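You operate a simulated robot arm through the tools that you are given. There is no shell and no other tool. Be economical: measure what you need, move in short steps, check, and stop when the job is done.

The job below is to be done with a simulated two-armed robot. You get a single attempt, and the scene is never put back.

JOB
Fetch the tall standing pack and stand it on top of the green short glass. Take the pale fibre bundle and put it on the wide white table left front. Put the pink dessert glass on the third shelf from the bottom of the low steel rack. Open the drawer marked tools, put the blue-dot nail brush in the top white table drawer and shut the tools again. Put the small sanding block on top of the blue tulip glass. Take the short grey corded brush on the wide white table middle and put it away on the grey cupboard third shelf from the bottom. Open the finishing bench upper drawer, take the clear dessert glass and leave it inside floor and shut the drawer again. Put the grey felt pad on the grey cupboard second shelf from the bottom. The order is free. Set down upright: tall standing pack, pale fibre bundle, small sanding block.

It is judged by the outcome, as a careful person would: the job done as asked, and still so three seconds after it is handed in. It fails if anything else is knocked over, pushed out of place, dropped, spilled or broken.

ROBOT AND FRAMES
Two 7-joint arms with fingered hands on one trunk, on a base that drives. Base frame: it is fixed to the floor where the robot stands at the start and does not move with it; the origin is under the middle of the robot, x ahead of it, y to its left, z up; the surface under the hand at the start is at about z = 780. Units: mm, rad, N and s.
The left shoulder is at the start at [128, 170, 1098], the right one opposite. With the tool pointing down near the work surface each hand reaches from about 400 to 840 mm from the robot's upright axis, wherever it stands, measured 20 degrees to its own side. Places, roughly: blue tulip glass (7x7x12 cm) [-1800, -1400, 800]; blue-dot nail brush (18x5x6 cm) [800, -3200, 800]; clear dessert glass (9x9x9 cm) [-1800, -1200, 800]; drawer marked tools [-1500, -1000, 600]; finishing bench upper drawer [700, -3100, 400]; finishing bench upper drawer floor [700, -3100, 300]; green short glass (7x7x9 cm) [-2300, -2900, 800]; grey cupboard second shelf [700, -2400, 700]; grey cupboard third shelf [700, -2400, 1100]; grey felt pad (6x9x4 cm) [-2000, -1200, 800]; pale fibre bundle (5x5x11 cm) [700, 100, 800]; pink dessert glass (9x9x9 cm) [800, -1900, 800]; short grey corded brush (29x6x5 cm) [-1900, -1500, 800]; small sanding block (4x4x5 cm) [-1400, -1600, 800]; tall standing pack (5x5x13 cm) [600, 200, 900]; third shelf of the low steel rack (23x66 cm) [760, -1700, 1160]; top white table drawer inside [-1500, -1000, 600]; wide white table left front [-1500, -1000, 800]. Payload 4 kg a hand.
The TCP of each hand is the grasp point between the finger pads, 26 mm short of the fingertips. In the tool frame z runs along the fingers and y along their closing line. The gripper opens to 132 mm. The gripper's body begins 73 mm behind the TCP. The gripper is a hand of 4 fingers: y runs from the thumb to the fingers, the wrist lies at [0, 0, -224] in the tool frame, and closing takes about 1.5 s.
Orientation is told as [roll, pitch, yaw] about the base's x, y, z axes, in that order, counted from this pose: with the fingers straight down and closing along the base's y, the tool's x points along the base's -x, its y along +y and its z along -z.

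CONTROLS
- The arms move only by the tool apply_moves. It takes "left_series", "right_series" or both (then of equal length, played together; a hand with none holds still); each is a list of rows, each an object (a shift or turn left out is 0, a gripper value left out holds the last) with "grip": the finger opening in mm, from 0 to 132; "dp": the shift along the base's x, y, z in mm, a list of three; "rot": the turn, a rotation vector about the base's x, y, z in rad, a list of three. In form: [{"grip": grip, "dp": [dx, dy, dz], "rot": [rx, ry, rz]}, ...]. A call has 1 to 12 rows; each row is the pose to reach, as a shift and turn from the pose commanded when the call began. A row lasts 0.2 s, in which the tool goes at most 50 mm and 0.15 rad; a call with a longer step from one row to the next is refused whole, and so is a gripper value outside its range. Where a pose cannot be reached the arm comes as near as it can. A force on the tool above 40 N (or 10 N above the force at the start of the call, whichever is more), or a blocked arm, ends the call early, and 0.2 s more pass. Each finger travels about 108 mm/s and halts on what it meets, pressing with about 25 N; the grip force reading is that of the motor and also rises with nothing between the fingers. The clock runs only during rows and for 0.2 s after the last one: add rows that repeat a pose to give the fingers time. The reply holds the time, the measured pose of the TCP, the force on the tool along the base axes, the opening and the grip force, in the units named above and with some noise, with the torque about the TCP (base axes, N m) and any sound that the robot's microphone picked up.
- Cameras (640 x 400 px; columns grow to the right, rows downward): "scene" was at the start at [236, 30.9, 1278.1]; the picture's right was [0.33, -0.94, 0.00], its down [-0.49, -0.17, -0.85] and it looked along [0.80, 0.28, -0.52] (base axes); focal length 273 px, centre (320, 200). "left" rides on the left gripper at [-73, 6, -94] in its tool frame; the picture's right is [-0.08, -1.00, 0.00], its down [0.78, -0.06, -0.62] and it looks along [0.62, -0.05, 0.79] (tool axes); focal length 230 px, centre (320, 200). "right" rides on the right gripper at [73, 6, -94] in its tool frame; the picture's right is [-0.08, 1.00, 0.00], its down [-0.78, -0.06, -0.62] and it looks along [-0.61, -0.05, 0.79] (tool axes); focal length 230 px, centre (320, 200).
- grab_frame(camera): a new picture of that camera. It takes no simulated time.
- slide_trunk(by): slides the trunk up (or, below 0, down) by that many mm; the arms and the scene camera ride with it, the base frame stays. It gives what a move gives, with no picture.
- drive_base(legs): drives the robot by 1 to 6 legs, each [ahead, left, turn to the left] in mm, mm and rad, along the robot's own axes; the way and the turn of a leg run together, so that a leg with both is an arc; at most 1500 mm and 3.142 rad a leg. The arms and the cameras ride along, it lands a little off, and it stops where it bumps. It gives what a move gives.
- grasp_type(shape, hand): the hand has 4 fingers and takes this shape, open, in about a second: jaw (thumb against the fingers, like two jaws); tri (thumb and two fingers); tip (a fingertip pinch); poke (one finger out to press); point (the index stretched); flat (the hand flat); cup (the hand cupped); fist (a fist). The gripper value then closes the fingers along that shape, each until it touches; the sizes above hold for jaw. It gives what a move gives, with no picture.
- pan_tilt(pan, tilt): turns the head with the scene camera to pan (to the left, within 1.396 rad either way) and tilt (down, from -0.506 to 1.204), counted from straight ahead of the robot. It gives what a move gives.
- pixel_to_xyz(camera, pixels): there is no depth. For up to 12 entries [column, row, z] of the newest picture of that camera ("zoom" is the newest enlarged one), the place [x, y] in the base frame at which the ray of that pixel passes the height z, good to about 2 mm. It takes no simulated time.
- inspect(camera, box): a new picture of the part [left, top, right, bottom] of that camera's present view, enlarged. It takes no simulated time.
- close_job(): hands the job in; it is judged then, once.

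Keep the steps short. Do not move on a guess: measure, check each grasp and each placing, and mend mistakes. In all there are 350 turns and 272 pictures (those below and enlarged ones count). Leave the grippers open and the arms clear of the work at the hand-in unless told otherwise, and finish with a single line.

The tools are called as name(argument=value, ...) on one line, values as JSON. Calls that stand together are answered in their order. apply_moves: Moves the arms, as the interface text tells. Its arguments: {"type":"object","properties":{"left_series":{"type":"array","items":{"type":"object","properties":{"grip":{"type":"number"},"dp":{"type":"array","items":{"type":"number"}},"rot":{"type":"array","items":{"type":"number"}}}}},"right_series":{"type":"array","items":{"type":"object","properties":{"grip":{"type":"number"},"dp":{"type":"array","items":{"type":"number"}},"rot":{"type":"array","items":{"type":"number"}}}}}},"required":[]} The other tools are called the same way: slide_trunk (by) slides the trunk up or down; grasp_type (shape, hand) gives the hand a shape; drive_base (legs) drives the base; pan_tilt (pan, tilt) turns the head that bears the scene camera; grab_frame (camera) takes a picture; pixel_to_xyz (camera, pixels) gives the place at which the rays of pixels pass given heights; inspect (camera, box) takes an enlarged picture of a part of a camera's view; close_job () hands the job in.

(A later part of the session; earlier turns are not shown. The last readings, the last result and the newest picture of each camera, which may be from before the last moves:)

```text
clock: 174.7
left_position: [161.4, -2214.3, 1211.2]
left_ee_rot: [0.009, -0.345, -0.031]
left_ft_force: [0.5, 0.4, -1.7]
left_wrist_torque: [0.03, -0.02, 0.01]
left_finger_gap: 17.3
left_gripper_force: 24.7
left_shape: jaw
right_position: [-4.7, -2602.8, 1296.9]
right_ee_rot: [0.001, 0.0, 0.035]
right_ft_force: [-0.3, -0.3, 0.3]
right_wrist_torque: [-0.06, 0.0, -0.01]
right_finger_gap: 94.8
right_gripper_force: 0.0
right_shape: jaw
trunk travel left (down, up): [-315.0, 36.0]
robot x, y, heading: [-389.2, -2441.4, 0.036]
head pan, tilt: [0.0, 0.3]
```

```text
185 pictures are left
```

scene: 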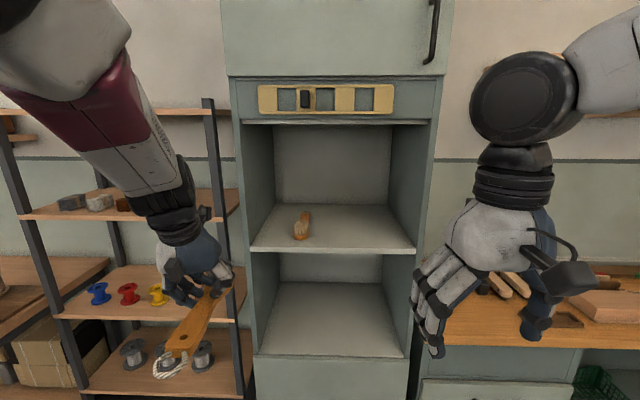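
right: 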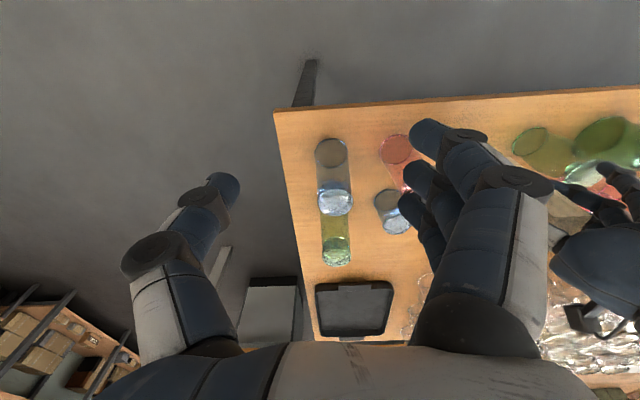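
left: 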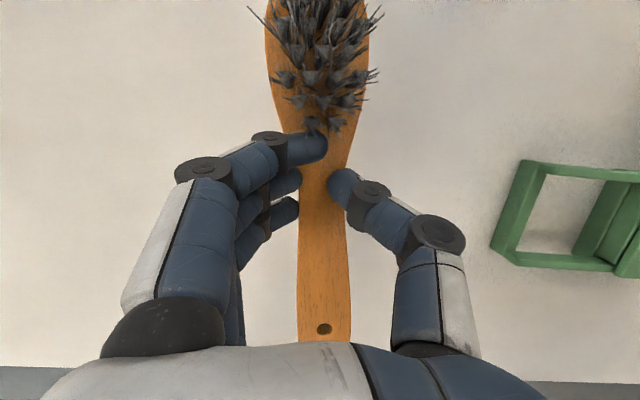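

Approach: shift right 250 and ahead 250, then check the forearm clearance.

drive_base(legs=[[0, -245, -0.036], [240, 0, 0]])

grab_frame(camera="scene")

grab_frame(camera="right")

```text
clock: 178.9
left_position: [414.8, -2475.7, 1211.6]
left_ee_rot: [0.007, -0.345, -0.066]
left_ft_force: [0.6, 0.0, -1.5]
left_wrist_torque: [0.01, 0.01, 0.04]
left_finger_gap: 17.4
left_gripper_force: 25.2
left_shape: jaw
right_position: [237.4, -2856.9, 1296.8]
right_ee_rot: [0.002, -0.002, 0.0]
right_ft_force: [0.0, -0.3, 0.5]
right_wrist_torque: [0.0, 0.01, 0.01]
right_finger_gap: 94.7
right_gripper_force: 0.2
right_shape: jaw
trunk travel left (down, up): [-315.0, 36.0]
robot x, y, heading: [-140.1, -2680.6, -0.004]
head pan, tilt: [0.0, 0.3]
```

```text
184 pictures are left
```

scene: 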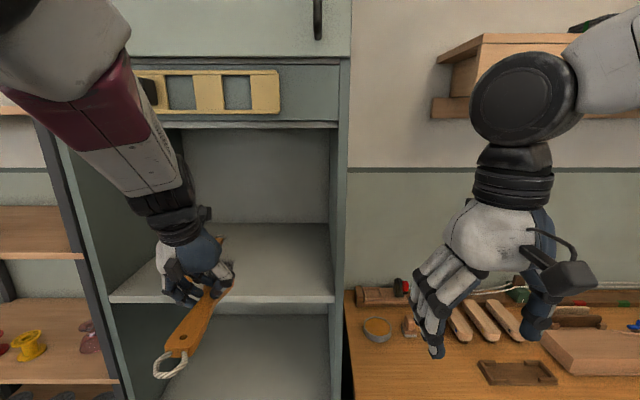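

```text
183 pictures are left
```

right: 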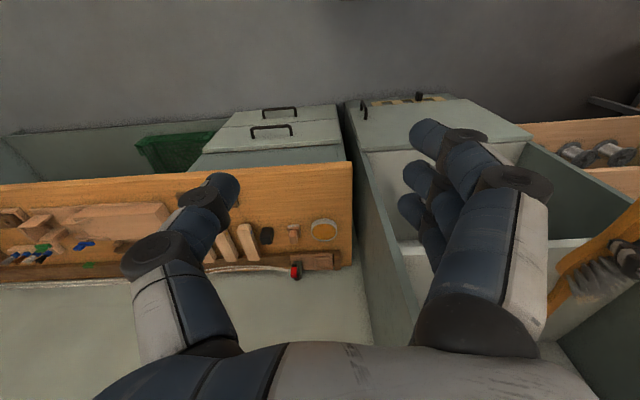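

The arm should be nearly straight and level to pass under the ceiling; trunk +30, then lower to z ≈ 1165 and extend forward in steps.

slide_trunk(by=30)

apply_moves(left_series=[{"dp": [5, -3, -25], "rot": [0, 0, 0.06]}, {"dp": [15, -6, -50], "rot": [0, 0, 0.06]}, {"dp": [40, -9, -72], "rot": [0, 0, 0.06]}, {"dp": [75, -12, -72], "rot": [0, 0, 0.06]}, {"dp": [110, -15, -72], "rot": [0, 0, 0.06]}, {"dp": [110, -15, -72], "rot": [0, 0, 0.06]}])

grab_frame(camera="scene")

```text
clock: 179.6
left_position: [416.5, -2478.0, 1242.3]
left_ee_rot: [0.009, -0.344, -0.067]
left_ft_force: [-0.3, -0.4, -1.0]
left_wrist_torque: [0.03, -0.02, -0.02]
left_finger_gap: 17.2
left_gripper_force: 25.2
left_shape: jaw
right_position: [237.0, -2857.9, 1327.2]
right_ee_rot: [0.001, 0.0, 0.0]
right_ft_force: [-0.1, -0.5, 0.2]
right_wrist_torque: [0.01, -0.03, -0.01]
right_finger_gap: 94.7
right_gripper_force: 0.0
right_shape: jaw
trunk travel left (down, up): [-345.0, 6.0]
robot x, y, heading: [-142.4, -2682.0, -0.001]
head pan, tilt: [0.0, 0.3]
```

```text
clock: 181.0
left_position: [523.9, -2493.5, 1171.9]
left_ee_rot: [0.008, -0.346, -0.005]
left_ft_force: [-0.8, 0.5, -1.1]
left_wrist_torque: [0.02, -0.04, -0.01]
left_finger_gap: 17.3
left_gripper_force: 24.7
left_shape: jaw
right_position: [236.6, -2857.8, 1327.5]
right_ee_rot: [0.002, -0.004, 0.0]
right_ft_force: [0.2, -0.1, 0.0]
right_wrist_torque: [0.0, 0.02, 0.01]
right_finger_gap: 94.7
right_gripper_force: 0.1
right_shape: jaw
trunk travel left (down, up): [-345.0, 6.0]
robot x, y, heading: [-142.2, -2684.5, 0.004]
head pan, tilt: [0.0, 0.3]
```

```text
182 pictures are left
```

scene: 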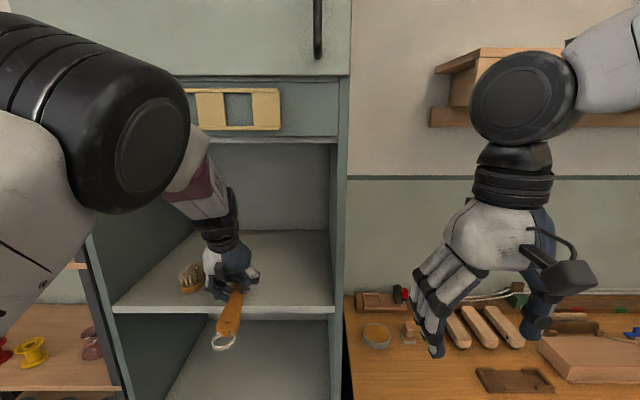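

pixel_to_xyz(camera="scene", pixels=[[190, 291, 1105], [200, 285, 1105], [115, 308, 1100], [330, 308, 1100], [222, 348, 1135], [238, 290, 1140]])

inspect(camera="scene", box=[100, 120, 350, 360])

grab_frame(camera="left")

```text
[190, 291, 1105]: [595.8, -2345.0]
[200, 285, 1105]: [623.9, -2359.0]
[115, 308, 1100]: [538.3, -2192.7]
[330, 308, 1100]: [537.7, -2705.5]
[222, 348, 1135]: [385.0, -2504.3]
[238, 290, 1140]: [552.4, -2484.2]
```

```text
1.67 times, centred on (225, 240) of scene
```

zoom: 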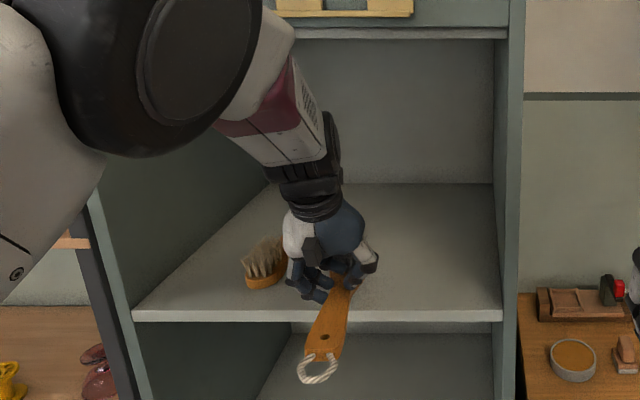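

```text
180 pictures are left
```

left: 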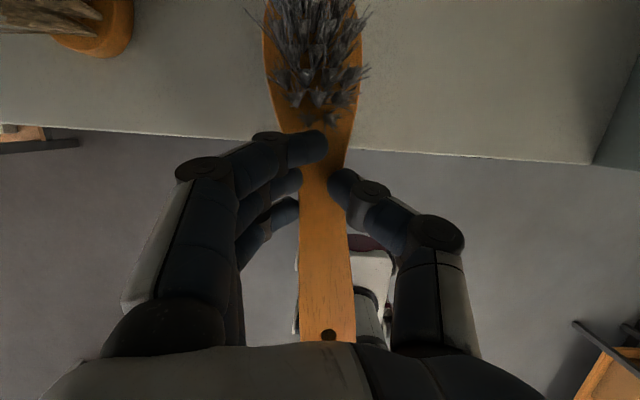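

pixel_to_xyz(camera="left", pixels=[[400, 151, 1085], [400, 151, 1100], [230, 140, 1085], [595, 164, 1085], [60, 45, 1090], [130, 20, 1090]])

pixel_to_xyz(camera="scene", pixels=[[220, 306, 1085], [220, 306, 1100], [190, 291, 1090], [330, 306, 1085]])

```text
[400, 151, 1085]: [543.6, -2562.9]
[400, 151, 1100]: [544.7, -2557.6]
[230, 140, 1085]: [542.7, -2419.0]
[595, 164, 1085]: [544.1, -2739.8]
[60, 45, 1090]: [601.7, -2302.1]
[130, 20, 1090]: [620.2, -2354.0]
```

```text
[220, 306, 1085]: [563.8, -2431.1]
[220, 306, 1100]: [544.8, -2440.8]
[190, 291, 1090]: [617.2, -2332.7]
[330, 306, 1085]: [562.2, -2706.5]
```

Shelf top z = 1100, front edge x = 544. Drive ahead 90 and extend further (TCP to ≈ 735), watching.

drive_base(legs=[[90, 0, 0]])

apply_moves(left_series=[{"dp": [30, 0, 0]}, {"dp": [60, 0, 0]}, {"dp": [90, 0, 0]}, {"dp": [115, 0, 0]}, {"dp": [115, 0, 0]}])

grab_frame(camera="scene")

grab_frame(camera="left")

```text
clock: 182.1
left_position: [613.7, -2494.8, 1171.9]
left_ee_rot: [0.007, -0.343, -0.006]
left_ft_force: [0.1, 0.2, -0.2]
left_wrist_torque: [-0.01, 0.04, 0.02]
left_finger_gap: 17.4
left_gripper_force: 25.1
left_shape: jaw
right_position: [327.7, -2859.3, 1325.7]
right_ee_rot: [0.002, -0.001, -0.001]
right_ft_force: [-0.7, 0.3, -0.3]
right_wrist_torque: [0.0, 0.02, -0.02]
right_finger_gap: 94.8
right_gripper_force: 0.0
right_shape: jaw
trunk travel left (down, up): [-345.0, 6.0]
robot x, y, heading: [-52.9, -2683.5, -0.003]
head pan, tilt: [0.0, 0.3]
```

```text
clock: 183.3
left_position: [728.1, -2492.6, 1171.7]
left_ee_rot: [0.011, -0.344, -0.005]
left_ft_force: [0.4, -0.4, -0.8]
left_wrist_torque: [0.04, -0.02, -0.01]
left_finger_gap: 17.4
left_gripper_force: 25.1
left_shape: jaw
right_position: [326.2, -2859.7, 1327.1]
right_ee_rot: [0.002, -0.003, -0.001]
right_ft_force: [-0.4, 0.9, -0.4]
right_wrist_torque: [0.02, -0.01, -0.01]
right_finger_gap: 94.6
right_gripper_force: 0.0
right_shape: jaw
trunk travel left (down, up): [-345.0, 6.0]
robot x, y, heading: [-53.3, -2681.9, -0.005]
head pan, tilt: [0.0, 0.3]
```

```text
179 pictures are left
```

scene: 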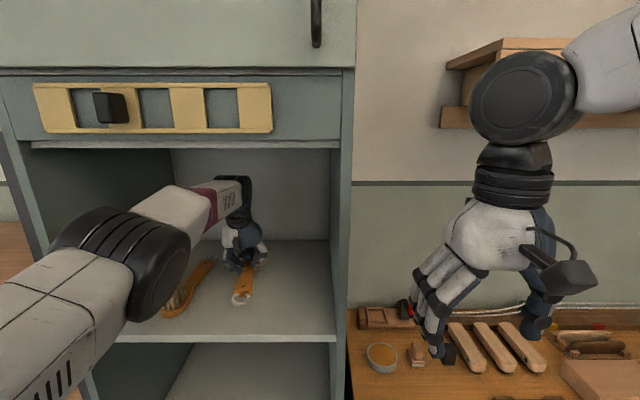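

```text
178 pictures are left
```

left: 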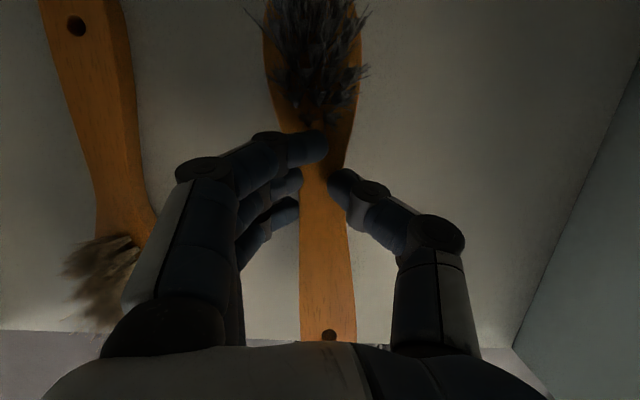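

pixel_to_xyz(camera="left", pixels=[[125, 60, 1115], [140, 200, 1115], [330, 335, 1140], [310, 50, 1150], [250, 210, 1150], [440, 210, 1150]])

pixel_to_xyz(camera="scene", pixels=[[241, 300, 1130], [210, 262, 1115], [165, 315, 1102], [245, 265, 1140]])

```text
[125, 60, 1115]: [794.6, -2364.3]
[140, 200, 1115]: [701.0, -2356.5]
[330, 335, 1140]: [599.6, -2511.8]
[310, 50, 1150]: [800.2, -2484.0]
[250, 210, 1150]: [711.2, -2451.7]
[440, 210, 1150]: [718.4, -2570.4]
```

```text
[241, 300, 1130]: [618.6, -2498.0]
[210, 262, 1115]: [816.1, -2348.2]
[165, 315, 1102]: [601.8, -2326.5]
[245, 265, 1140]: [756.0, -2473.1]
```

Whole brush is over the shelf, 90 mm clear of its neighbour. Lower to contact.

apply_moves(left_series=[{"dp": [0, 0, -10]}, {"dp": [0, 0, -20]}, {"dp": [0, 0, -27]}, {"dp": [0, 0, -31]}, {"dp": [0, 0, -34]}])

```text
clock: 184.5
left_position: [728.3, -2492.7, 1139.2]
left_ee_rot: [0.009, -0.348, -0.008]
left_ft_force: [0.2, 0.3, 1.8]
left_wrist_torque: [-0.07, -0.12, -0.01]
left_finger_gap: 17.0
left_gripper_force: 25.4
left_shape: jaw
right_position: [325.9, -2858.5, 1327.3]
right_ee_rot: [0.002, -0.003, -0.001]
right_ft_force: [0.1, 0.3, 0.5]
right_wrist_torque: [0.0, 0.0, -0.01]
right_finger_gap: 94.6
right_gripper_force: 0.1
right_shape: jaw
trunk travel left (down, up): [-345.0, 6.0]
robot x, y, heading: [-55.2, -2680.7, -0.001]
head pan, tilt: [0.0, 0.3]
```

apply_moves(left_series=[{"dp": [0, 0, -3]}, {"dp": [0, 0, -6]}, {"dp": [0, 0, -6]}])

inspect(camera="scene", box=[100, 150, 350, 350])

```text
clock: 185.3
left_position: [727.8, -2493.9, 1136.5]
left_ee_rot: [0.008, -0.351, -0.008]
left_ft_force: [7.3, -1.6, 27.7]
left_wrist_torque: [-0.24, -0.36, 0.18]
left_finger_gap: 18.3
left_gripper_force: 24.4
left_shape: jaw
right_position: [324.5, -2858.1, 1328.0]
right_ee_rot: [0.002, -0.003, 0.001]
right_ft_force: [-1.2, 0.5, 0.8]
right_wrist_torque: [0.0, 0.0, 0.02]
right_finger_gap: 94.4
right_gripper_force: 0.1
right_shape: jaw
trunk travel left (down, up): [-345.0, 6.0]
robot x, y, heading: [-50.5, -2682.2, -0.004]
head pan, tilt: [0.0, 0.3]
```

```text
2.00 times, centred on (225, 250) of scene
```

zoom: 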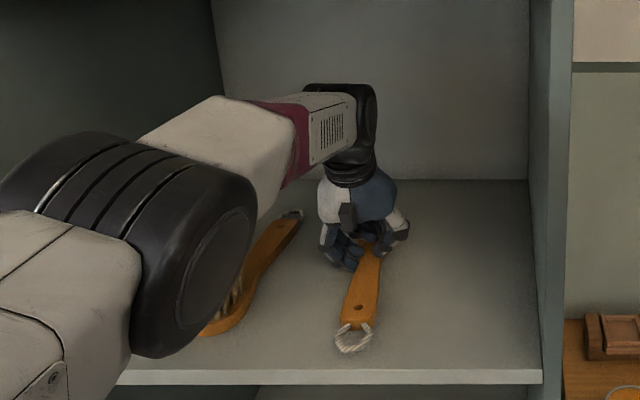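

Resting on the shelf. Ease up 4 mm, open to 50.

apply_moves(left_series=[{"dp": [0, 0, 4]}, {"dp": [0, 0, 4], "grip": 30}, {"dp": [0, 0, 4], "grip": 45}, {"dp": [0, 0, 4], "grip": 60}, {"dp": [0, 0, 4], "grip": 60}, {"dp": [0, 0, 25], "grip": 60}, {"dp": [0, 0, 50], "grip": 60}])

inspect(camera="scene", box=[100, 150, 350, 350])

grab_frame(camera="left")

```text
clock: 186.9
left_position: [727.1, -2491.5, 1182.3]
left_ee_rot: [0.007, -0.344, -0.003]
left_ft_force: [0.8, -0.4, -0.1]
left_wrist_torque: [0.03, 0.01, -0.01]
left_finger_gap: 59.2
left_gripper_force: 0.1
left_shape: jaw
right_position: [327.4, -2857.4, 1327.6]
right_ee_rot: [0.002, -0.001, 0.001]
right_ft_force: [-0.5, 0.4, 0.7]
right_wrist_torque: [0.03, 0.03, -0.01]
right_finger_gap: 94.5
right_gripper_force: 0.0
right_shape: jaw
trunk travel left (down, up): [-345.0, 6.0]
robot x, y, heading: [-51.4, -2681.0, -0.005]
head pan, tilt: [0.0, 0.3]
```

```text
2.00 times, centred on (225, 250) of scene
```

zoom: 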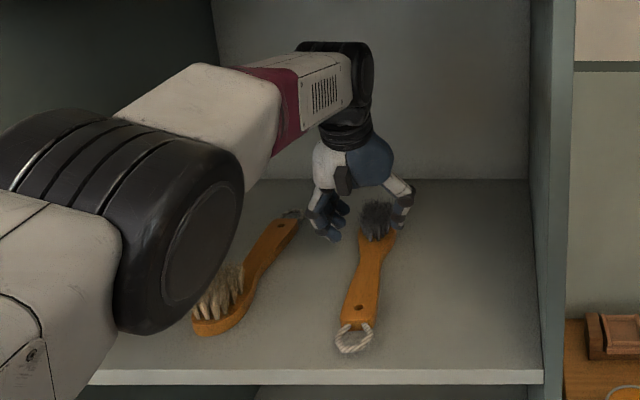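

```text
175 pictures are left
```

left: 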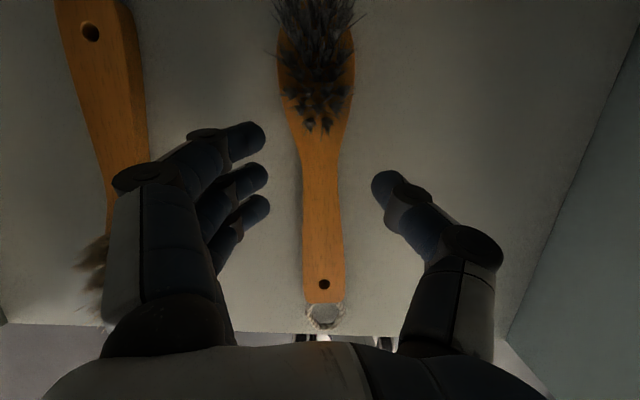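

Brush is placed. Back straight out, then go in front of the rack.

drive_base(legs=[[-450, 0, 0.004], [0, 560, 0]])

slide_trunk(by=-230)

pan_tilt(pan=0.25, tilt=0.3)

grab_frame(camera="scene")

```text
clock: 194.6
left_position: [274.0, -1936.6, 1181.5]
left_ee_rot: [0.007, -0.345, -0.007]
left_ft_force: [0.5, -0.3, 0.0]
left_wrist_torque: [0.01, 0.02, 0.0]
left_finger_gap: 59.3
left_gripper_force: 0.1
left_shape: jaw
right_position: [-126.8, -2302.8, 1325.8]
right_ee_rot: [0.0, 0.0, 0.001]
right_ft_force: [-0.1, 0.1, 0.2]
right_wrist_torque: [0.01, -0.01, 0.02]
right_finger_gap: 94.8
right_gripper_force: 0.0
right_shape: jaw
trunk travel left (down, up): [-345.0, 6.0]
robot x, y, heading: [-506.6, -2126.1, -0.0]
head pan, tilt: [0.0, 0.3]
```

```text
clock: 197.1
left_position: [273.5, -1937.7, 953.8]
left_ee_rot: [0.007, -0.346, -0.006]
left_ft_force: [0.7, -0.1, 0.3]
left_wrist_torque: [0.0, 0.01, 0.01]
left_finger_gap: 59.7
left_gripper_force: 0.1
left_shape: jaw
right_position: [-128.5, -2303.4, 1097.2]
right_ee_rot: [0.0, -0.004, -0.003]
right_ft_force: [-0.8, 0.0, 0.9]
right_wrist_torque: [-0.01, 0.01, -0.01]
right_finger_gap: 94.8
right_gripper_force: 0.1
right_shape: jaw
trunk travel left (down, up): [-115.0, 236.0]
robot x, y, heading: [-503.6, -2126.9, -0.001]
head pan, tilt: [0.0, 0.3]
```

```text
clock: 197.8
left_position: [274.9, -1937.0, 952.2]
left_ee_rot: [0.005, -0.345, -0.007]
left_ft_force: [-0.1, 0.8, -0.5]
left_wrist_torque: [-0.01, -0.01, 0.03]
left_finger_gap: 59.3
left_gripper_force: 0.1
left_shape: jaw
right_position: [-127.3, -2302.9, 1097.2]
right_ee_rot: [0.002, -0.001, 0.0]
right_ft_force: [0.7, 0.3, -0.2]
right_wrist_torque: [-0.02, 0.04, 0.03]
right_finger_gap: 94.7
right_gripper_force: 0.1
right_shape: jaw
trunk travel left (down, up): [-115.0, 236.0]
robot x, y, heading: [-509.9, -2125.0, 0.001]
head pan, tilt: [0.25, 0.3]
```

```text
174 pictures are left
```

scene: 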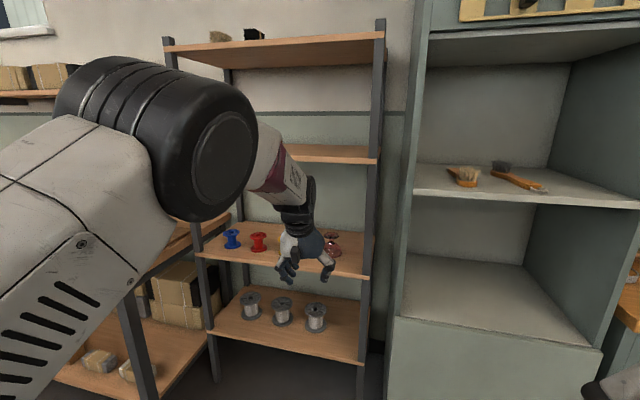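

inspect(camera="scene", box=[180, 120, 400, 340])

pixel_to_xyz(camera="scene", pixels=[[365, 277, 780], [365, 277, 790], [197, 257, 785], [377, 163, 1160], [363, 362, 560], [332, 254, 790], [230, 248, 790]])

```text
1.82 times, centred on (290, 230) of scene
```

zoom: 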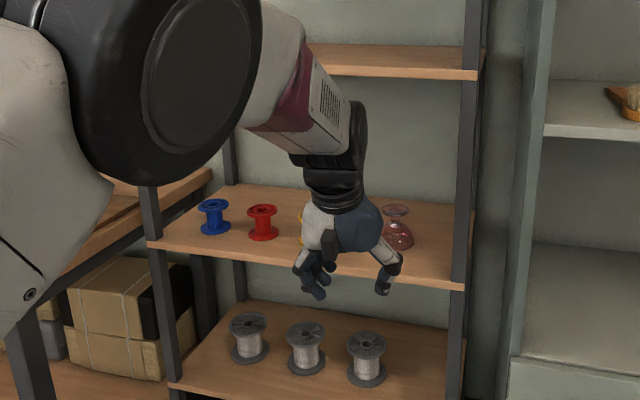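

```text
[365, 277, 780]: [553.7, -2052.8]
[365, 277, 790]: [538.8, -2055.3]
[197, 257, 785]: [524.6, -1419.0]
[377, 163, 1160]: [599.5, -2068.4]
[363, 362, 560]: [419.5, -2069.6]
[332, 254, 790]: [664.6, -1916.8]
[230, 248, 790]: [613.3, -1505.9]
```

Pull the left hand back to see the glass clearly.

apply_moves(left_series=[{"dp": [-40, 20, 0]}, {"dp": [-80, 40, 0]}, {"dp": [-120, 60, 0]}, {"dp": [-160, 80, 0]}, {"dp": [-200, 100, 0]}, {"dp": [-240, 120, 0]}])

grab_frame(camera="scene")

```text
clock: 199.2
left_position: [32.7, -1816.2, 951.5]
left_ee_rot: [-0.027, -0.356, 0.017]
left_ft_force: [-0.6, 1.3, 0.1]
left_wrist_torque: [-0.01, -0.02, 0.01]
left_finger_gap: 59.5
left_gripper_force: 0.1
left_shape: jaw
right_position: [-126.9, -2300.5, 1097.5]
right_ee_rot: [-0.001, -0.003, 0.0]
right_ft_force: [-0.3, 0.6, -0.2]
right_wrist_torque: [-0.02, -0.02, 0.01]
right_finger_gap: 94.5
right_gripper_force: 0.0
right_shape: jaw
trunk travel left (down, up): [-115.0, 236.0]
robot x, y, heading: [-506.8, -2123.5, 0.001]
head pan, tilt: [0.25, 0.3]
```

```text
172 pictures are left
```

scene: 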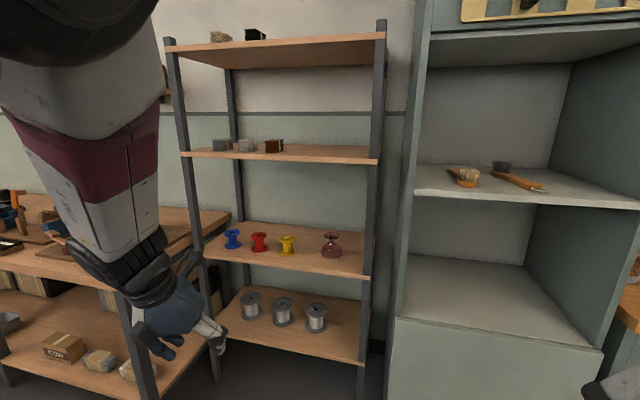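

inspect(camera="scene", box=[190, 120, 390, 290])

```text
2.35 times, centred on (290, 205) of scene
```

zoom: 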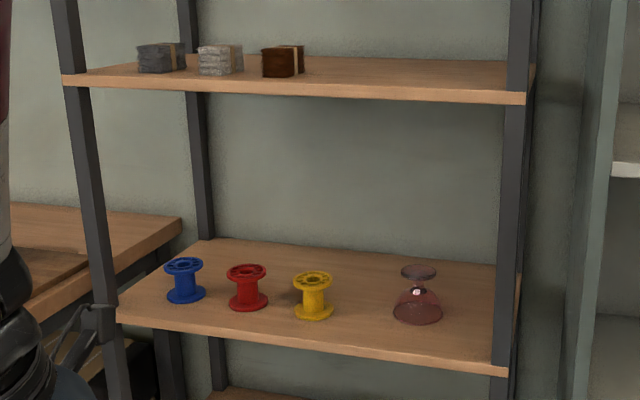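

pixel_to_xyz(camera="zoom", pixels=[[490, 364, 730], [120, 302, 730], [495, 264, 730], [205, 239, 730], [417, 320, 730], [394, 310, 730], [441, 310, 730], [417, 270, 815], [526, 92, 1160], [64, 75, 1160], [500, 64, 1160], [290, 73, 1165]])

```text
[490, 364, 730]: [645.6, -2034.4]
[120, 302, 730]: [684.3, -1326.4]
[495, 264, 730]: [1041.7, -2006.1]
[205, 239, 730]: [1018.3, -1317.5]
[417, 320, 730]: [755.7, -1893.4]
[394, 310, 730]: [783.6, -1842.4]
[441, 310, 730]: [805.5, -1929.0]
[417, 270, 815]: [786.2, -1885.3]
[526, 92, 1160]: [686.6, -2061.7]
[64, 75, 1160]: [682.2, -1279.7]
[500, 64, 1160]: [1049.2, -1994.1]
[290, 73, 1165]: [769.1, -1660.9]
```

inspect(camera="scene", box=[310, 220, 360, 270])

```text
8.00 times, centred on (335, 245) of scene
```

zoom: 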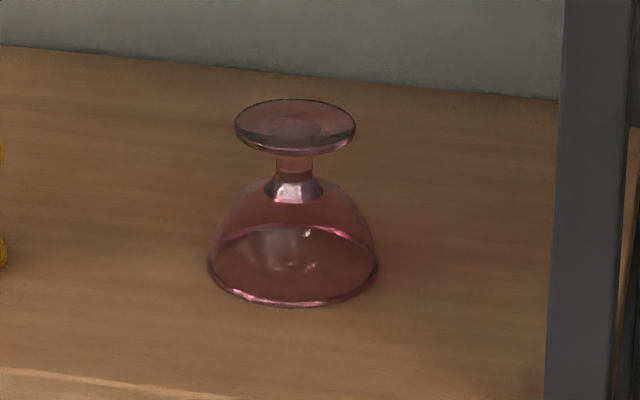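

pixel_to_xyz(camera="zoom", pixels=[[293, 265, 730], [293, 265, 720], [293, 265, 740], [295, 126, 815], [295, 126, 825], [295, 126, 805], [208, 265, 730], [378, 265, 730], [235, 126, 815], [355, 126, 815]])

```text
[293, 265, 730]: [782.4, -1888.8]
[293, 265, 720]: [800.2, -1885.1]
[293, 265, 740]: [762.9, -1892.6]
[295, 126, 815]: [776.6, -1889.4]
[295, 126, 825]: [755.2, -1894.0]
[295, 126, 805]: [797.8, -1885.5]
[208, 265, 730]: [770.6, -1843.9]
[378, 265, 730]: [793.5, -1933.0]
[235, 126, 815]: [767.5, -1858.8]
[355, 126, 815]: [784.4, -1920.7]
```

Plan: grip the glass by its foot disc (dia ~63, z ≈ 815). Drive closer, tilt the hand a bit more, open to 100.

drive_base(legs=[[430, 46, 0]])

apply_moves(left_series=[{"grip": 100, "dp": [10, -10, -15], "rot": [0.01, -0.1, 0]}, {"dp": [20, -20, -30], "rot": [0.02, -0.2, -0.01]}, {"dp": [30, -35, -50], "rot": [0.02, -0.2, -0.01]}, {"dp": [40, -50, -70], "rot": [0.02, -0.2, -0.01]}, {"dp": [50, -70, -90], "rot": [0.02, -0.2, -0.01]}, {"dp": [60, -95, -100], "rot": [0.02, -0.2, -0.01]}, {"dp": [60, -115, -100], "rot": [0.02, -0.2, -0.01]}, {"dp": [60, -115, -100], "rot": [0.02, -0.2, -0.01]}])

grab_frame(camera="scene")

```text
clock: 201.9
left_position: [460.8, -1765.7, 947.8]
left_ee_rot: [-0.02, -0.344, 0.024]
left_ft_force: [0.8, -0.5, -0.1]
left_wrist_torque: [0.01, -0.01, 0.0]
left_finger_gap: 59.6
left_gripper_force: 0.1
left_shape: jaw
right_position: [306.9, -2253.4, 1097.4]
right_ee_rot: [0.002, -0.001, 0.005]
right_ft_force: [0.3, -0.5, -0.1]
right_wrist_torque: [0.0, 0.0, 0.0]
right_finger_gap: 94.8
right_gripper_force: 0.0
right_shape: jaw
trunk travel left (down, up): [-115.0, 236.0]
robot x, y, heading: [-74.4, -2075.0, 0.009]
head pan, tilt: [0.25, 0.3]
```

```text
clock: 203.7
left_position: [523.0, -1868.0, 846.8]
left_ee_rot: [-0.068, -0.535, 0.098]
left_ft_force: [-0.3, -0.4, -0.2]
left_wrist_torque: [0.01, 0.01, -0.01]
left_finger_gap: 99.9
left_gripper_force: 0.0
left_shape: jaw
right_position: [306.3, -2253.3, 1097.0]
right_ee_rot: [0.0, -0.001, 0.006]
right_ft_force: [1.4, -0.9, -0.5]
right_wrist_torque: [0.01, 0.02, -0.02]
right_finger_gap: 94.7
right_gripper_force: 0.1
right_shape: jaw
trunk travel left (down, up): [-115.0, 236.0]
robot x, y, heading: [-73.6, -2080.0, 0.011]
head pan, tilt: [0.25, 0.3]
```

```text
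169 pictures are left
```

scene: 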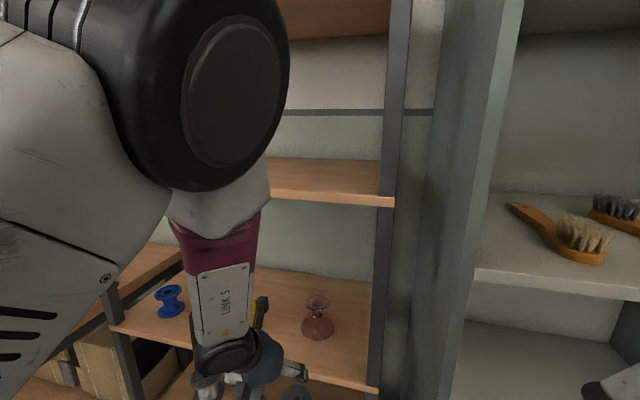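

inspect(camera="scene", box=[280, 270, 380, 370])

```text
4.00 times, centred on (330, 320) of scene
```

zoom: 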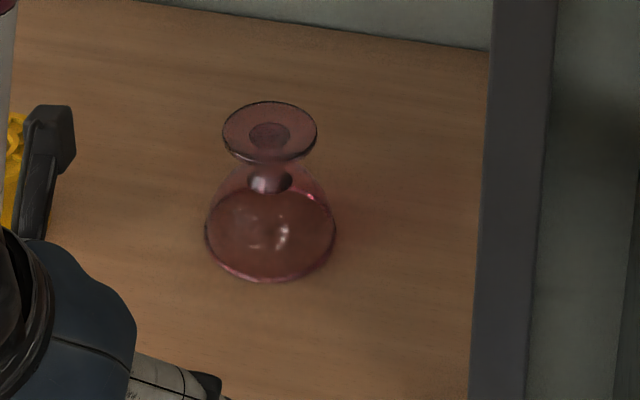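

pixel_to_xyz(camera="zoom", pixels=[[271, 235, 730], [271, 235, 720], [271, 235, 740], [270, 131, 815], [270, 131, 825], [205, 230, 730], [336, 230, 730], [222, 131, 815], [317, 131, 815], [360, 40, 730]])

```text
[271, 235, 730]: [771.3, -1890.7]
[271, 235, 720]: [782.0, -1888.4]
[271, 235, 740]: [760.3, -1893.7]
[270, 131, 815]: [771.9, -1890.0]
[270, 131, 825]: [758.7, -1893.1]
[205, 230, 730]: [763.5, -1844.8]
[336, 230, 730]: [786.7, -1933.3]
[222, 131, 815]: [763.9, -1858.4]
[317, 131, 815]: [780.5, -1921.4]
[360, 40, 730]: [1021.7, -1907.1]
```

Glass at ≈ (762,−1892), foot top z ≈ 820. Straighten and advance at z 850.

apply_moves(left_series=[{"dp": [35, -6, 3], "rot": [0.035, 0, -0.05]}, {"dp": [70, -12, 3], "rot": [0.07, 0, -0.1]}, {"dp": [105, -18, 3], "rot": [0.07, 0, -0.1]}, {"dp": [140, -24, 3], "rot": [0.07, 0, -0.1]}, {"dp": [170, -24, 5], "rot": [0.07, 0, -0.1]}, {"dp": [170, -24, 5], "rot": [0.07, 0, -0.1]}])

grab_frame(camera="scene")

grab_frame(camera="left")

```text
clock: 205.1
left_position: [693.4, -1902.8, 852.7]
left_ee_rot: [0.08, -0.542, -0.136]
left_ft_force: [0.7, 0.1, -0.2]
left_wrist_torque: [0.02, 0.02, -0.02]
left_finger_gap: 99.8
left_gripper_force: 0.1
left_shape: jaw
right_position: [306.5, -2254.3, 1097.0]
right_ee_rot: [0.001, -0.004, 0.008]
right_ft_force: [-0.1, 0.3, 0.3]
right_wrist_torque: [0.02, 0.0, 0.0]
right_finger_gap: 94.8
right_gripper_force: 0.0
right_shape: jaw
trunk travel left (down, up): [-115.0, 236.0]
robot x, y, heading: [-71.9, -2080.6, 0.004]
head pan, tilt: [0.25, 0.3]
```

```text
167 pictures are left
```

scene: 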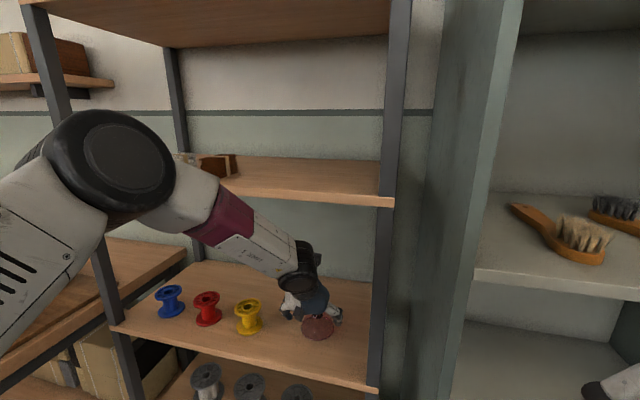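

```text
166 pictures are left
```

left: 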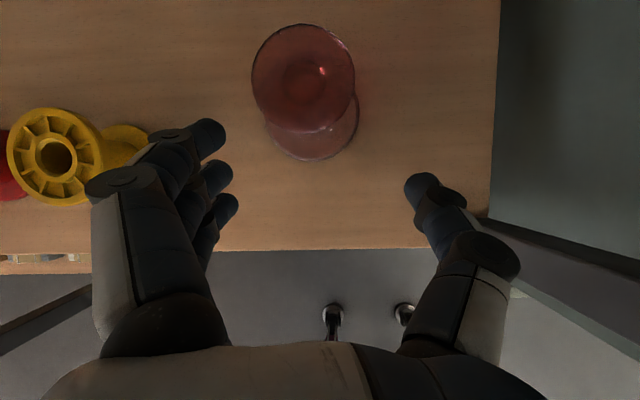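

pixel_to_xyz(camera="left", pixels=[[303, 78, 820], [303, 78, 815], [150, 140, 790], [105, 155, 795], [312, 115, 735], [215, 140, 835], [430, 190, 835]])

apply_moves(left_series=[{"dp": [0, 4, 0], "rot": [-0.04, 0, 0.06]}, {"dp": [0, 8, 0], "rot": [-0.07, 0, 0.12]}, {"dp": [0, 10, 0], "rot": [-0.07, 0, 0.12]}, {"dp": [0, 10, 0], "rot": [-0.07, 0, 0.12]}])

```text
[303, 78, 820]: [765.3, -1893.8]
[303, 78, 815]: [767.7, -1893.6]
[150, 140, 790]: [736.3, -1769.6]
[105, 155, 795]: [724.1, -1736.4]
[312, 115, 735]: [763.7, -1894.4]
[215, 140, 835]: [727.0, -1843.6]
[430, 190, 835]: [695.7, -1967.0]
```

```text
clock: 206.1
left_position: [691.4, -1894.1, 851.1]
left_ee_rot: [-0.001, -0.542, 0.026]
left_ft_force: [0.5, -0.4, -0.4]
left_wrist_torque: [-0.01, -0.05, 0.01]
left_finger_gap: 99.8
left_gripper_force: 0.1
left_shape: jaw
right_position: [307.4, -2253.6, 1097.4]
right_ee_rot: [0.004, -0.003, 0.004]
right_ft_force: [-0.5, -0.2, 0.4]
right_wrist_torque: [0.03, -0.03, 0.02]
right_finger_gap: 94.7
right_gripper_force: 0.0
right_shape: jaw
trunk travel left (down, up): [-115.0, 236.0]
robot x, y, heading: [-76.7, -2076.7, 0.008]
head pan, tilt: [0.25, 0.3]
```

Advance to x ≈ 763 and look.

apply_moves(left_series=[{"dp": [25, 0, 0], "grip": 88}, {"dp": [50, 0, 0]}, {"dp": [72, 0, -5]}, {"dp": [72, 0, -20]}, {"dp": [72, 0, -20]}])

grab_frame(camera="left")

inspect(camera="scene", box=[220, 230, 400, 370])

```text
clock: 207.3
left_position: [763.6, -1893.5, 831.9]
left_ee_rot: [-0.001, -0.543, 0.026]
left_ft_force: [-0.3, 0.0, -0.1]
left_wrist_torque: [-0.03, 0.01, 0.01]
left_finger_gap: 88.3
left_gripper_force: 0.0
left_shape: jaw
right_position: [306.6, -2254.4, 1098.3]
right_ee_rot: [0.001, -0.004, 0.006]
right_ft_force: [0.4, -1.0, -0.8]
right_wrist_torque: [-0.05, -0.06, 0.0]
right_finger_gap: 94.7
right_gripper_force: 0.1
right_shape: jaw
trunk travel left (down, up): [-115.0, 236.0]
robot x, y, heading: [-75.2, -2078.2, 0.01]
head pan, tilt: [0.25, 0.3]
```

```text
165 pictures are left
```

left: 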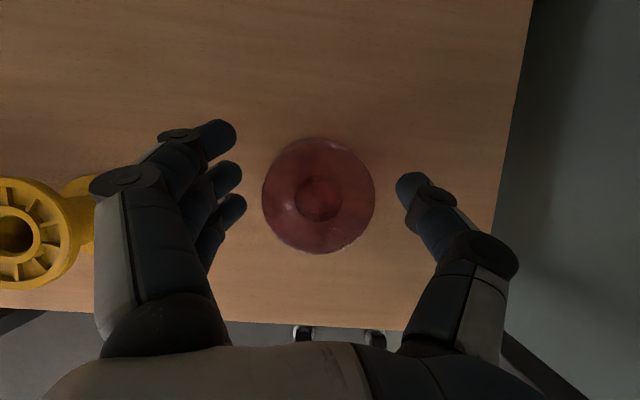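

```text
2.86 times, centred on (310, 300) of scene
```

zoom: 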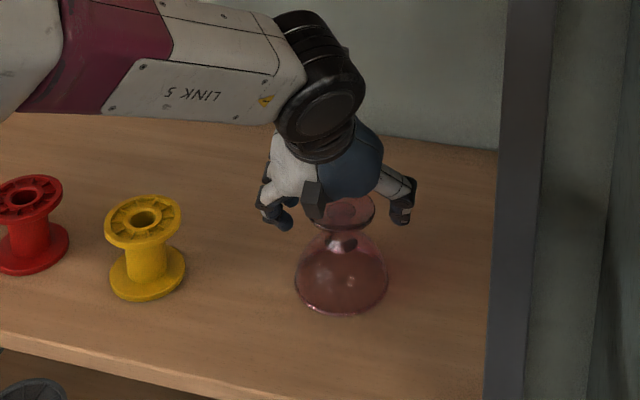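

Centred on the foot disc. Lower 15 mm and close.

apply_moves(left_series=[{"dp": [0, 0, -8]}, {"dp": [0, 0, -15]}, {"dp": [0, 0, -15], "grip": 70}, {"dp": [0, 0, -15], "grip": 50}, {"dp": [0, 0, -15], "grip": 50}, {"dp": [0, 0, -15], "grip": 50}, {"dp": [0, 0, -15], "grip": 50}])

grab_frame(camera="left")

inspect(camera="scene", box=[220, 230, 400, 370])

```text
clock: 208.9
left_position: [763.3, -1895.3, 817.3]
left_ee_rot: [-0.003, -0.544, 0.027]
left_ft_force: [-1.0, -0.6, 0.2]
left_wrist_torque: [0.0, 0.02, 0.01]
left_finger_gap: 50.8
left_gripper_force: 0.1
left_shape: jaw
right_position: [306.5, -2254.4, 1096.5]
right_ee_rot: [0.002, -0.003, 0.005]
right_ft_force: [-0.4, -1.5, -0.8]
right_wrist_torque: [-0.02, 0.0, 0.01]
right_finger_gap: 94.8
right_gripper_force: 0.0
right_shape: jaw
trunk travel left (down, up): [-115.0, 236.0]
robot x, y, heading: [-72.6, -2080.0, 0.004]
head pan, tilt: [0.25, 0.3]
```

```text
163 pictures are left
```

left: 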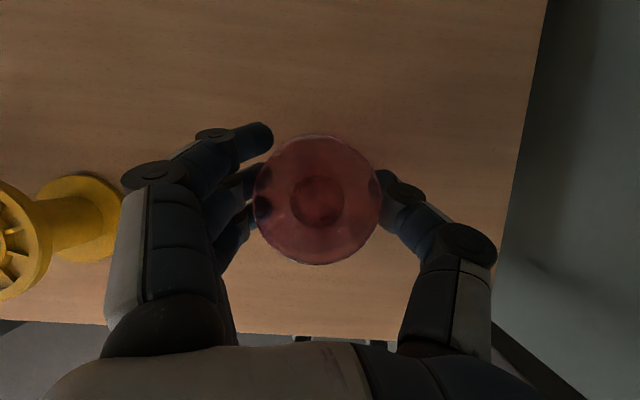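

```text
2.86 times, centred on (310, 300) of scene
```

zoom: 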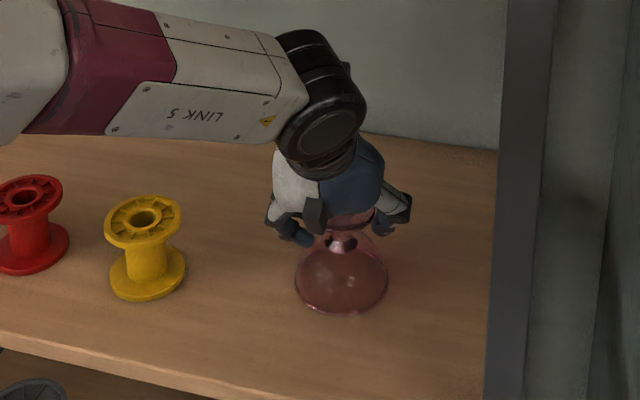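

The fingertips went under the foot: it's higher than thought (~832). Open, raise 15 mm and close on the disc edge.

apply_moves(left_series=[{"grip": 84}, {"grip": 84}, {"grip": 84}, {"dp": [0, 0, 8], "grip": 84}, {"dp": [0, 0, 15], "grip": 84}, {"dp": [0, 0, 15], "grip": 84}, {"dp": [0, 0, 15], "grip": 50}, {"dp": [0, 0, 15], "grip": 50}, {"dp": [0, 0, 15], "grip": 50}, {"dp": [0, 0, 15], "grip": 50}])

grab_frame(camera="left")

inspect(camera="scene", box=[220, 230, 400, 370])

```text
clock: 211.1
left_position: [763.0, -1893.4, 831.8]
left_ee_rot: [-0.003, -0.547, 0.025]
left_ft_force: [0.9, -0.4, -0.4]
left_wrist_torque: [0.01, -0.2, 0.01]
left_finger_gap: 43.3
left_gripper_force: 24.8
left_shape: jaw
right_position: [306.9, -2253.1, 1097.7]
right_ee_rot: [0.002, -0.002, 0.007]
right_ft_force: [-0.6, 0.7, 0.4]
right_wrist_torque: [0.01, -0.02, -0.02]
right_finger_gap: 94.8
right_gripper_force: 0.1
right_shape: jaw
trunk travel left (down, up): [-115.0, 236.0]
robot x, y, heading: [-76.8, -2079.3, 0.004]
head pan, tilt: [0.25, 0.3]
```

```text
161 pictures are left
```

left: 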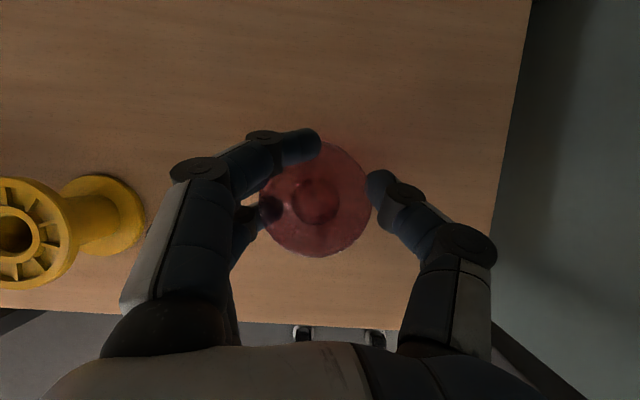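

```text
2.86 times, centred on (310, 300) of scene
```

zoom: 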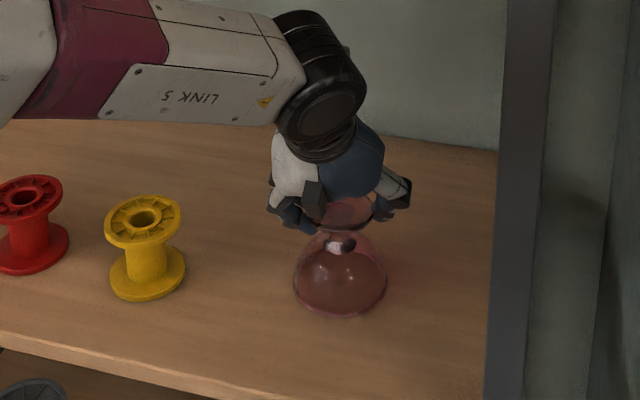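

Gripped: index above the disc, others under, thumb at edge. Lift 15 mm as a test.

apply_moves(left_series=[{"dp": [0, 0, 3]}, {"dp": [0, 0, 7]}, {"dp": [0, 0, 12]}, {"dp": [0, 0, 18]}])

grab_frame(camera="left")

inspect(camera="scene", box=[220, 230, 400, 370])

```text
clock: 212.1
left_position: [761.9, -1894.0, 850.6]
left_ee_rot: [-0.001, -0.543, 0.027]
left_ft_force: [1.2, 0.2, -2.5]
left_wrist_torque: [0.02, -0.04, 0.0]
left_finger_gap: 43.3
left_gripper_force: 24.8
left_shape: jaw
right_position: [308.0, -2253.4, 1096.6]
right_ee_rot: [0.002, -0.002, 0.005]
right_ft_force: [0.6, -0.7, 0.0]
right_wrist_torque: [-0.01, -0.01, 0.02]
right_finger_gap: 94.8
right_gripper_force: 0.0
right_shape: jaw
trunk travel left (down, up): [-115.0, 236.0]
robot x, y, heading: [-67.1, -2077.0, 0.002]
head pan, tilt: [0.25, 0.3]
```

```text
159 pictures are left
```

left: 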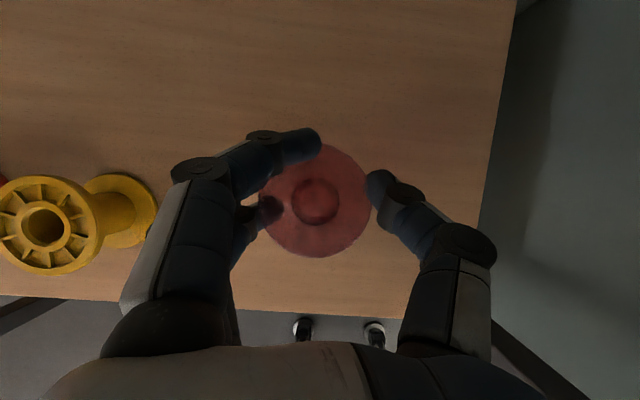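

```text
2.86 times, centred on (310, 300) of scene
```

zoom: 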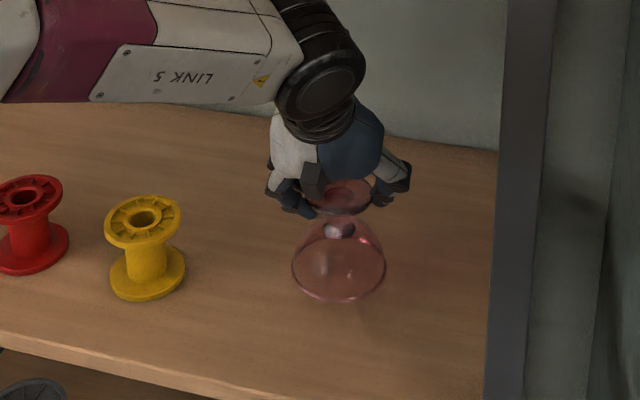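

Good hold. Raise a little, back out, raise trunk.

apply_moves(left_series=[{"dp": [0, 0, 10]}, {"dp": [0, 0, 25]}])

drive_base(legs=[[-380, 0, 0]])

slide_trunk(by=232)

grab_frame(camera="scene")

grab_frame(camera="left")

```text
clock: 212.7
left_position: [763.6, -1894.4, 874.5]
left_ee_rot: [-0.002, -0.544, 0.026]
left_ft_force: [-0.1, -1.1, -1.8]
left_wrist_torque: [-0.04, -0.01, -0.01]
left_finger_gap: 42.9
left_gripper_force: 25.0
left_shape: jaw
right_position: [307.7, -2252.7, 1097.0]
right_ee_rot: [0.0, -0.006, 0.005]
right_ft_force: [-0.1, -0.3, -0.9]
right_wrist_torque: [-0.01, 0.0, -0.03]
right_finger_gap: 94.7
right_gripper_force: 0.2
right_shape: jaw
trunk travel left (down, up): [-115.0, 236.0]
robot x, y, heading: [-74.9, -2077.9, 0.002]
head pan, tilt: [0.25, 0.3]
```

```text
clock: 215.1
left_position: [383.5, -1895.8, 875.3]
left_ee_rot: [-0.002, -0.542, 0.03]
left_ft_force: [-0.4, 0.1, -1.6]
left_wrist_torque: [0.01, 0.04, 0.02]
left_finger_gap: 43.1
left_gripper_force: 24.4
left_shape: jaw
right_position: [-74.0, -2255.4, 1097.5]
right_ee_rot: [0.0, -0.002, 0.006]
right_ft_force: [-0.1, 0.2, -0.5]
right_wrist_torque: [-0.02, 0.0, -0.01]
right_finger_gap: 94.4
right_gripper_force: 0.0
right_shape: jaw
trunk travel left (down, up): [-115.0, 236.0]
robot x, y, heading: [-457.2, -2085.2, 0.004]
head pan, tilt: [0.25, 0.3]
```

```text
clock: 217.5
left_position: [380.6, -1895.9, 1147.5]
left_ee_rot: [-0.005, -0.595, 0.029]
left_ft_force: [-0.2, 0.0, -1.7]
left_wrist_torque: [-0.04, 0.0, 0.04]
left_finger_gap: 42.8
left_gripper_force: 25.2
left_shape: jaw
right_position: [-72.6, -2254.4, 1330.3]
right_ee_rot: [-0.001, -0.002, 0.006]
right_ft_force: [0.1, 0.2, -0.1]
right_wrist_torque: [0.02, 0.0, -0.01]
right_finger_gap: 94.7
right_gripper_force: 0.0
right_shape: jaw
trunk travel left (down, up): [-347.0, 4.0]
robot x, y, heading: [-452.0, -2082.8, 0.012]
head pan, tilt: [0.25, 0.3]
```

```text
157 pictures are left
```

scene: 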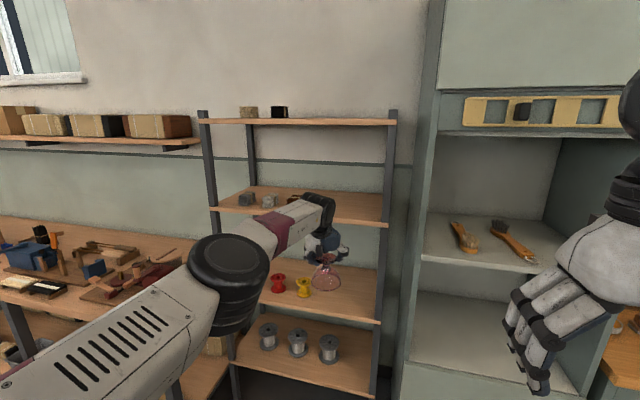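

```text
156 pictures are left
```

left: 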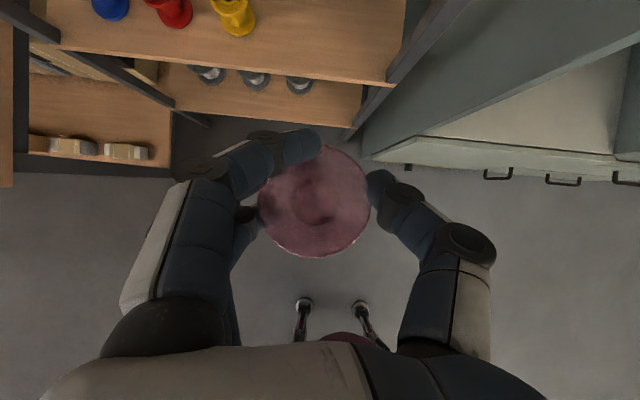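

pixel_to_xyz(camera="left", pixels=[[385, 84, 738], [60, 44, 738], [360, 126, 560]])

pixel_to_xyz(camera="scene", pixels=[[388, 222, 1160], [388, 222, 1150], [388, 222, 1170], [215, 207, 1160], [380, 197, 1160], [380, 320, 738], [390, 119, 1590], [300, 200, 1165], [325, 283, 1055], [375, 263, 738]])

inspect(camera="scene", box=[200, 160, 400, 310])

```text
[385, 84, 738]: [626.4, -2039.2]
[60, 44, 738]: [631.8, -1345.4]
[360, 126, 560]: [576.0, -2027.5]
```

```text
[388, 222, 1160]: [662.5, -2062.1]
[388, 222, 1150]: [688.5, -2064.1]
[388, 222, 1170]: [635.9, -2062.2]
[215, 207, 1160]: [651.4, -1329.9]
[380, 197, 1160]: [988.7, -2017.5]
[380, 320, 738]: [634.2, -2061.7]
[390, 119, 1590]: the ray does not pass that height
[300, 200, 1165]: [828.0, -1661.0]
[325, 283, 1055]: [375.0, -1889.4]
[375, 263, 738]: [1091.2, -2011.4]
```

```text
2.67 times, centred on (300, 235) of scene
```

zoom: 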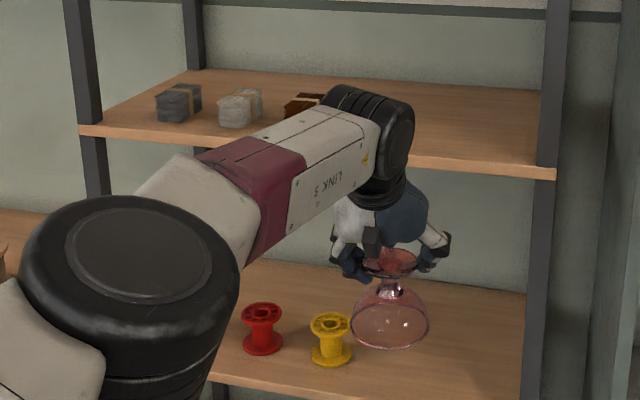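

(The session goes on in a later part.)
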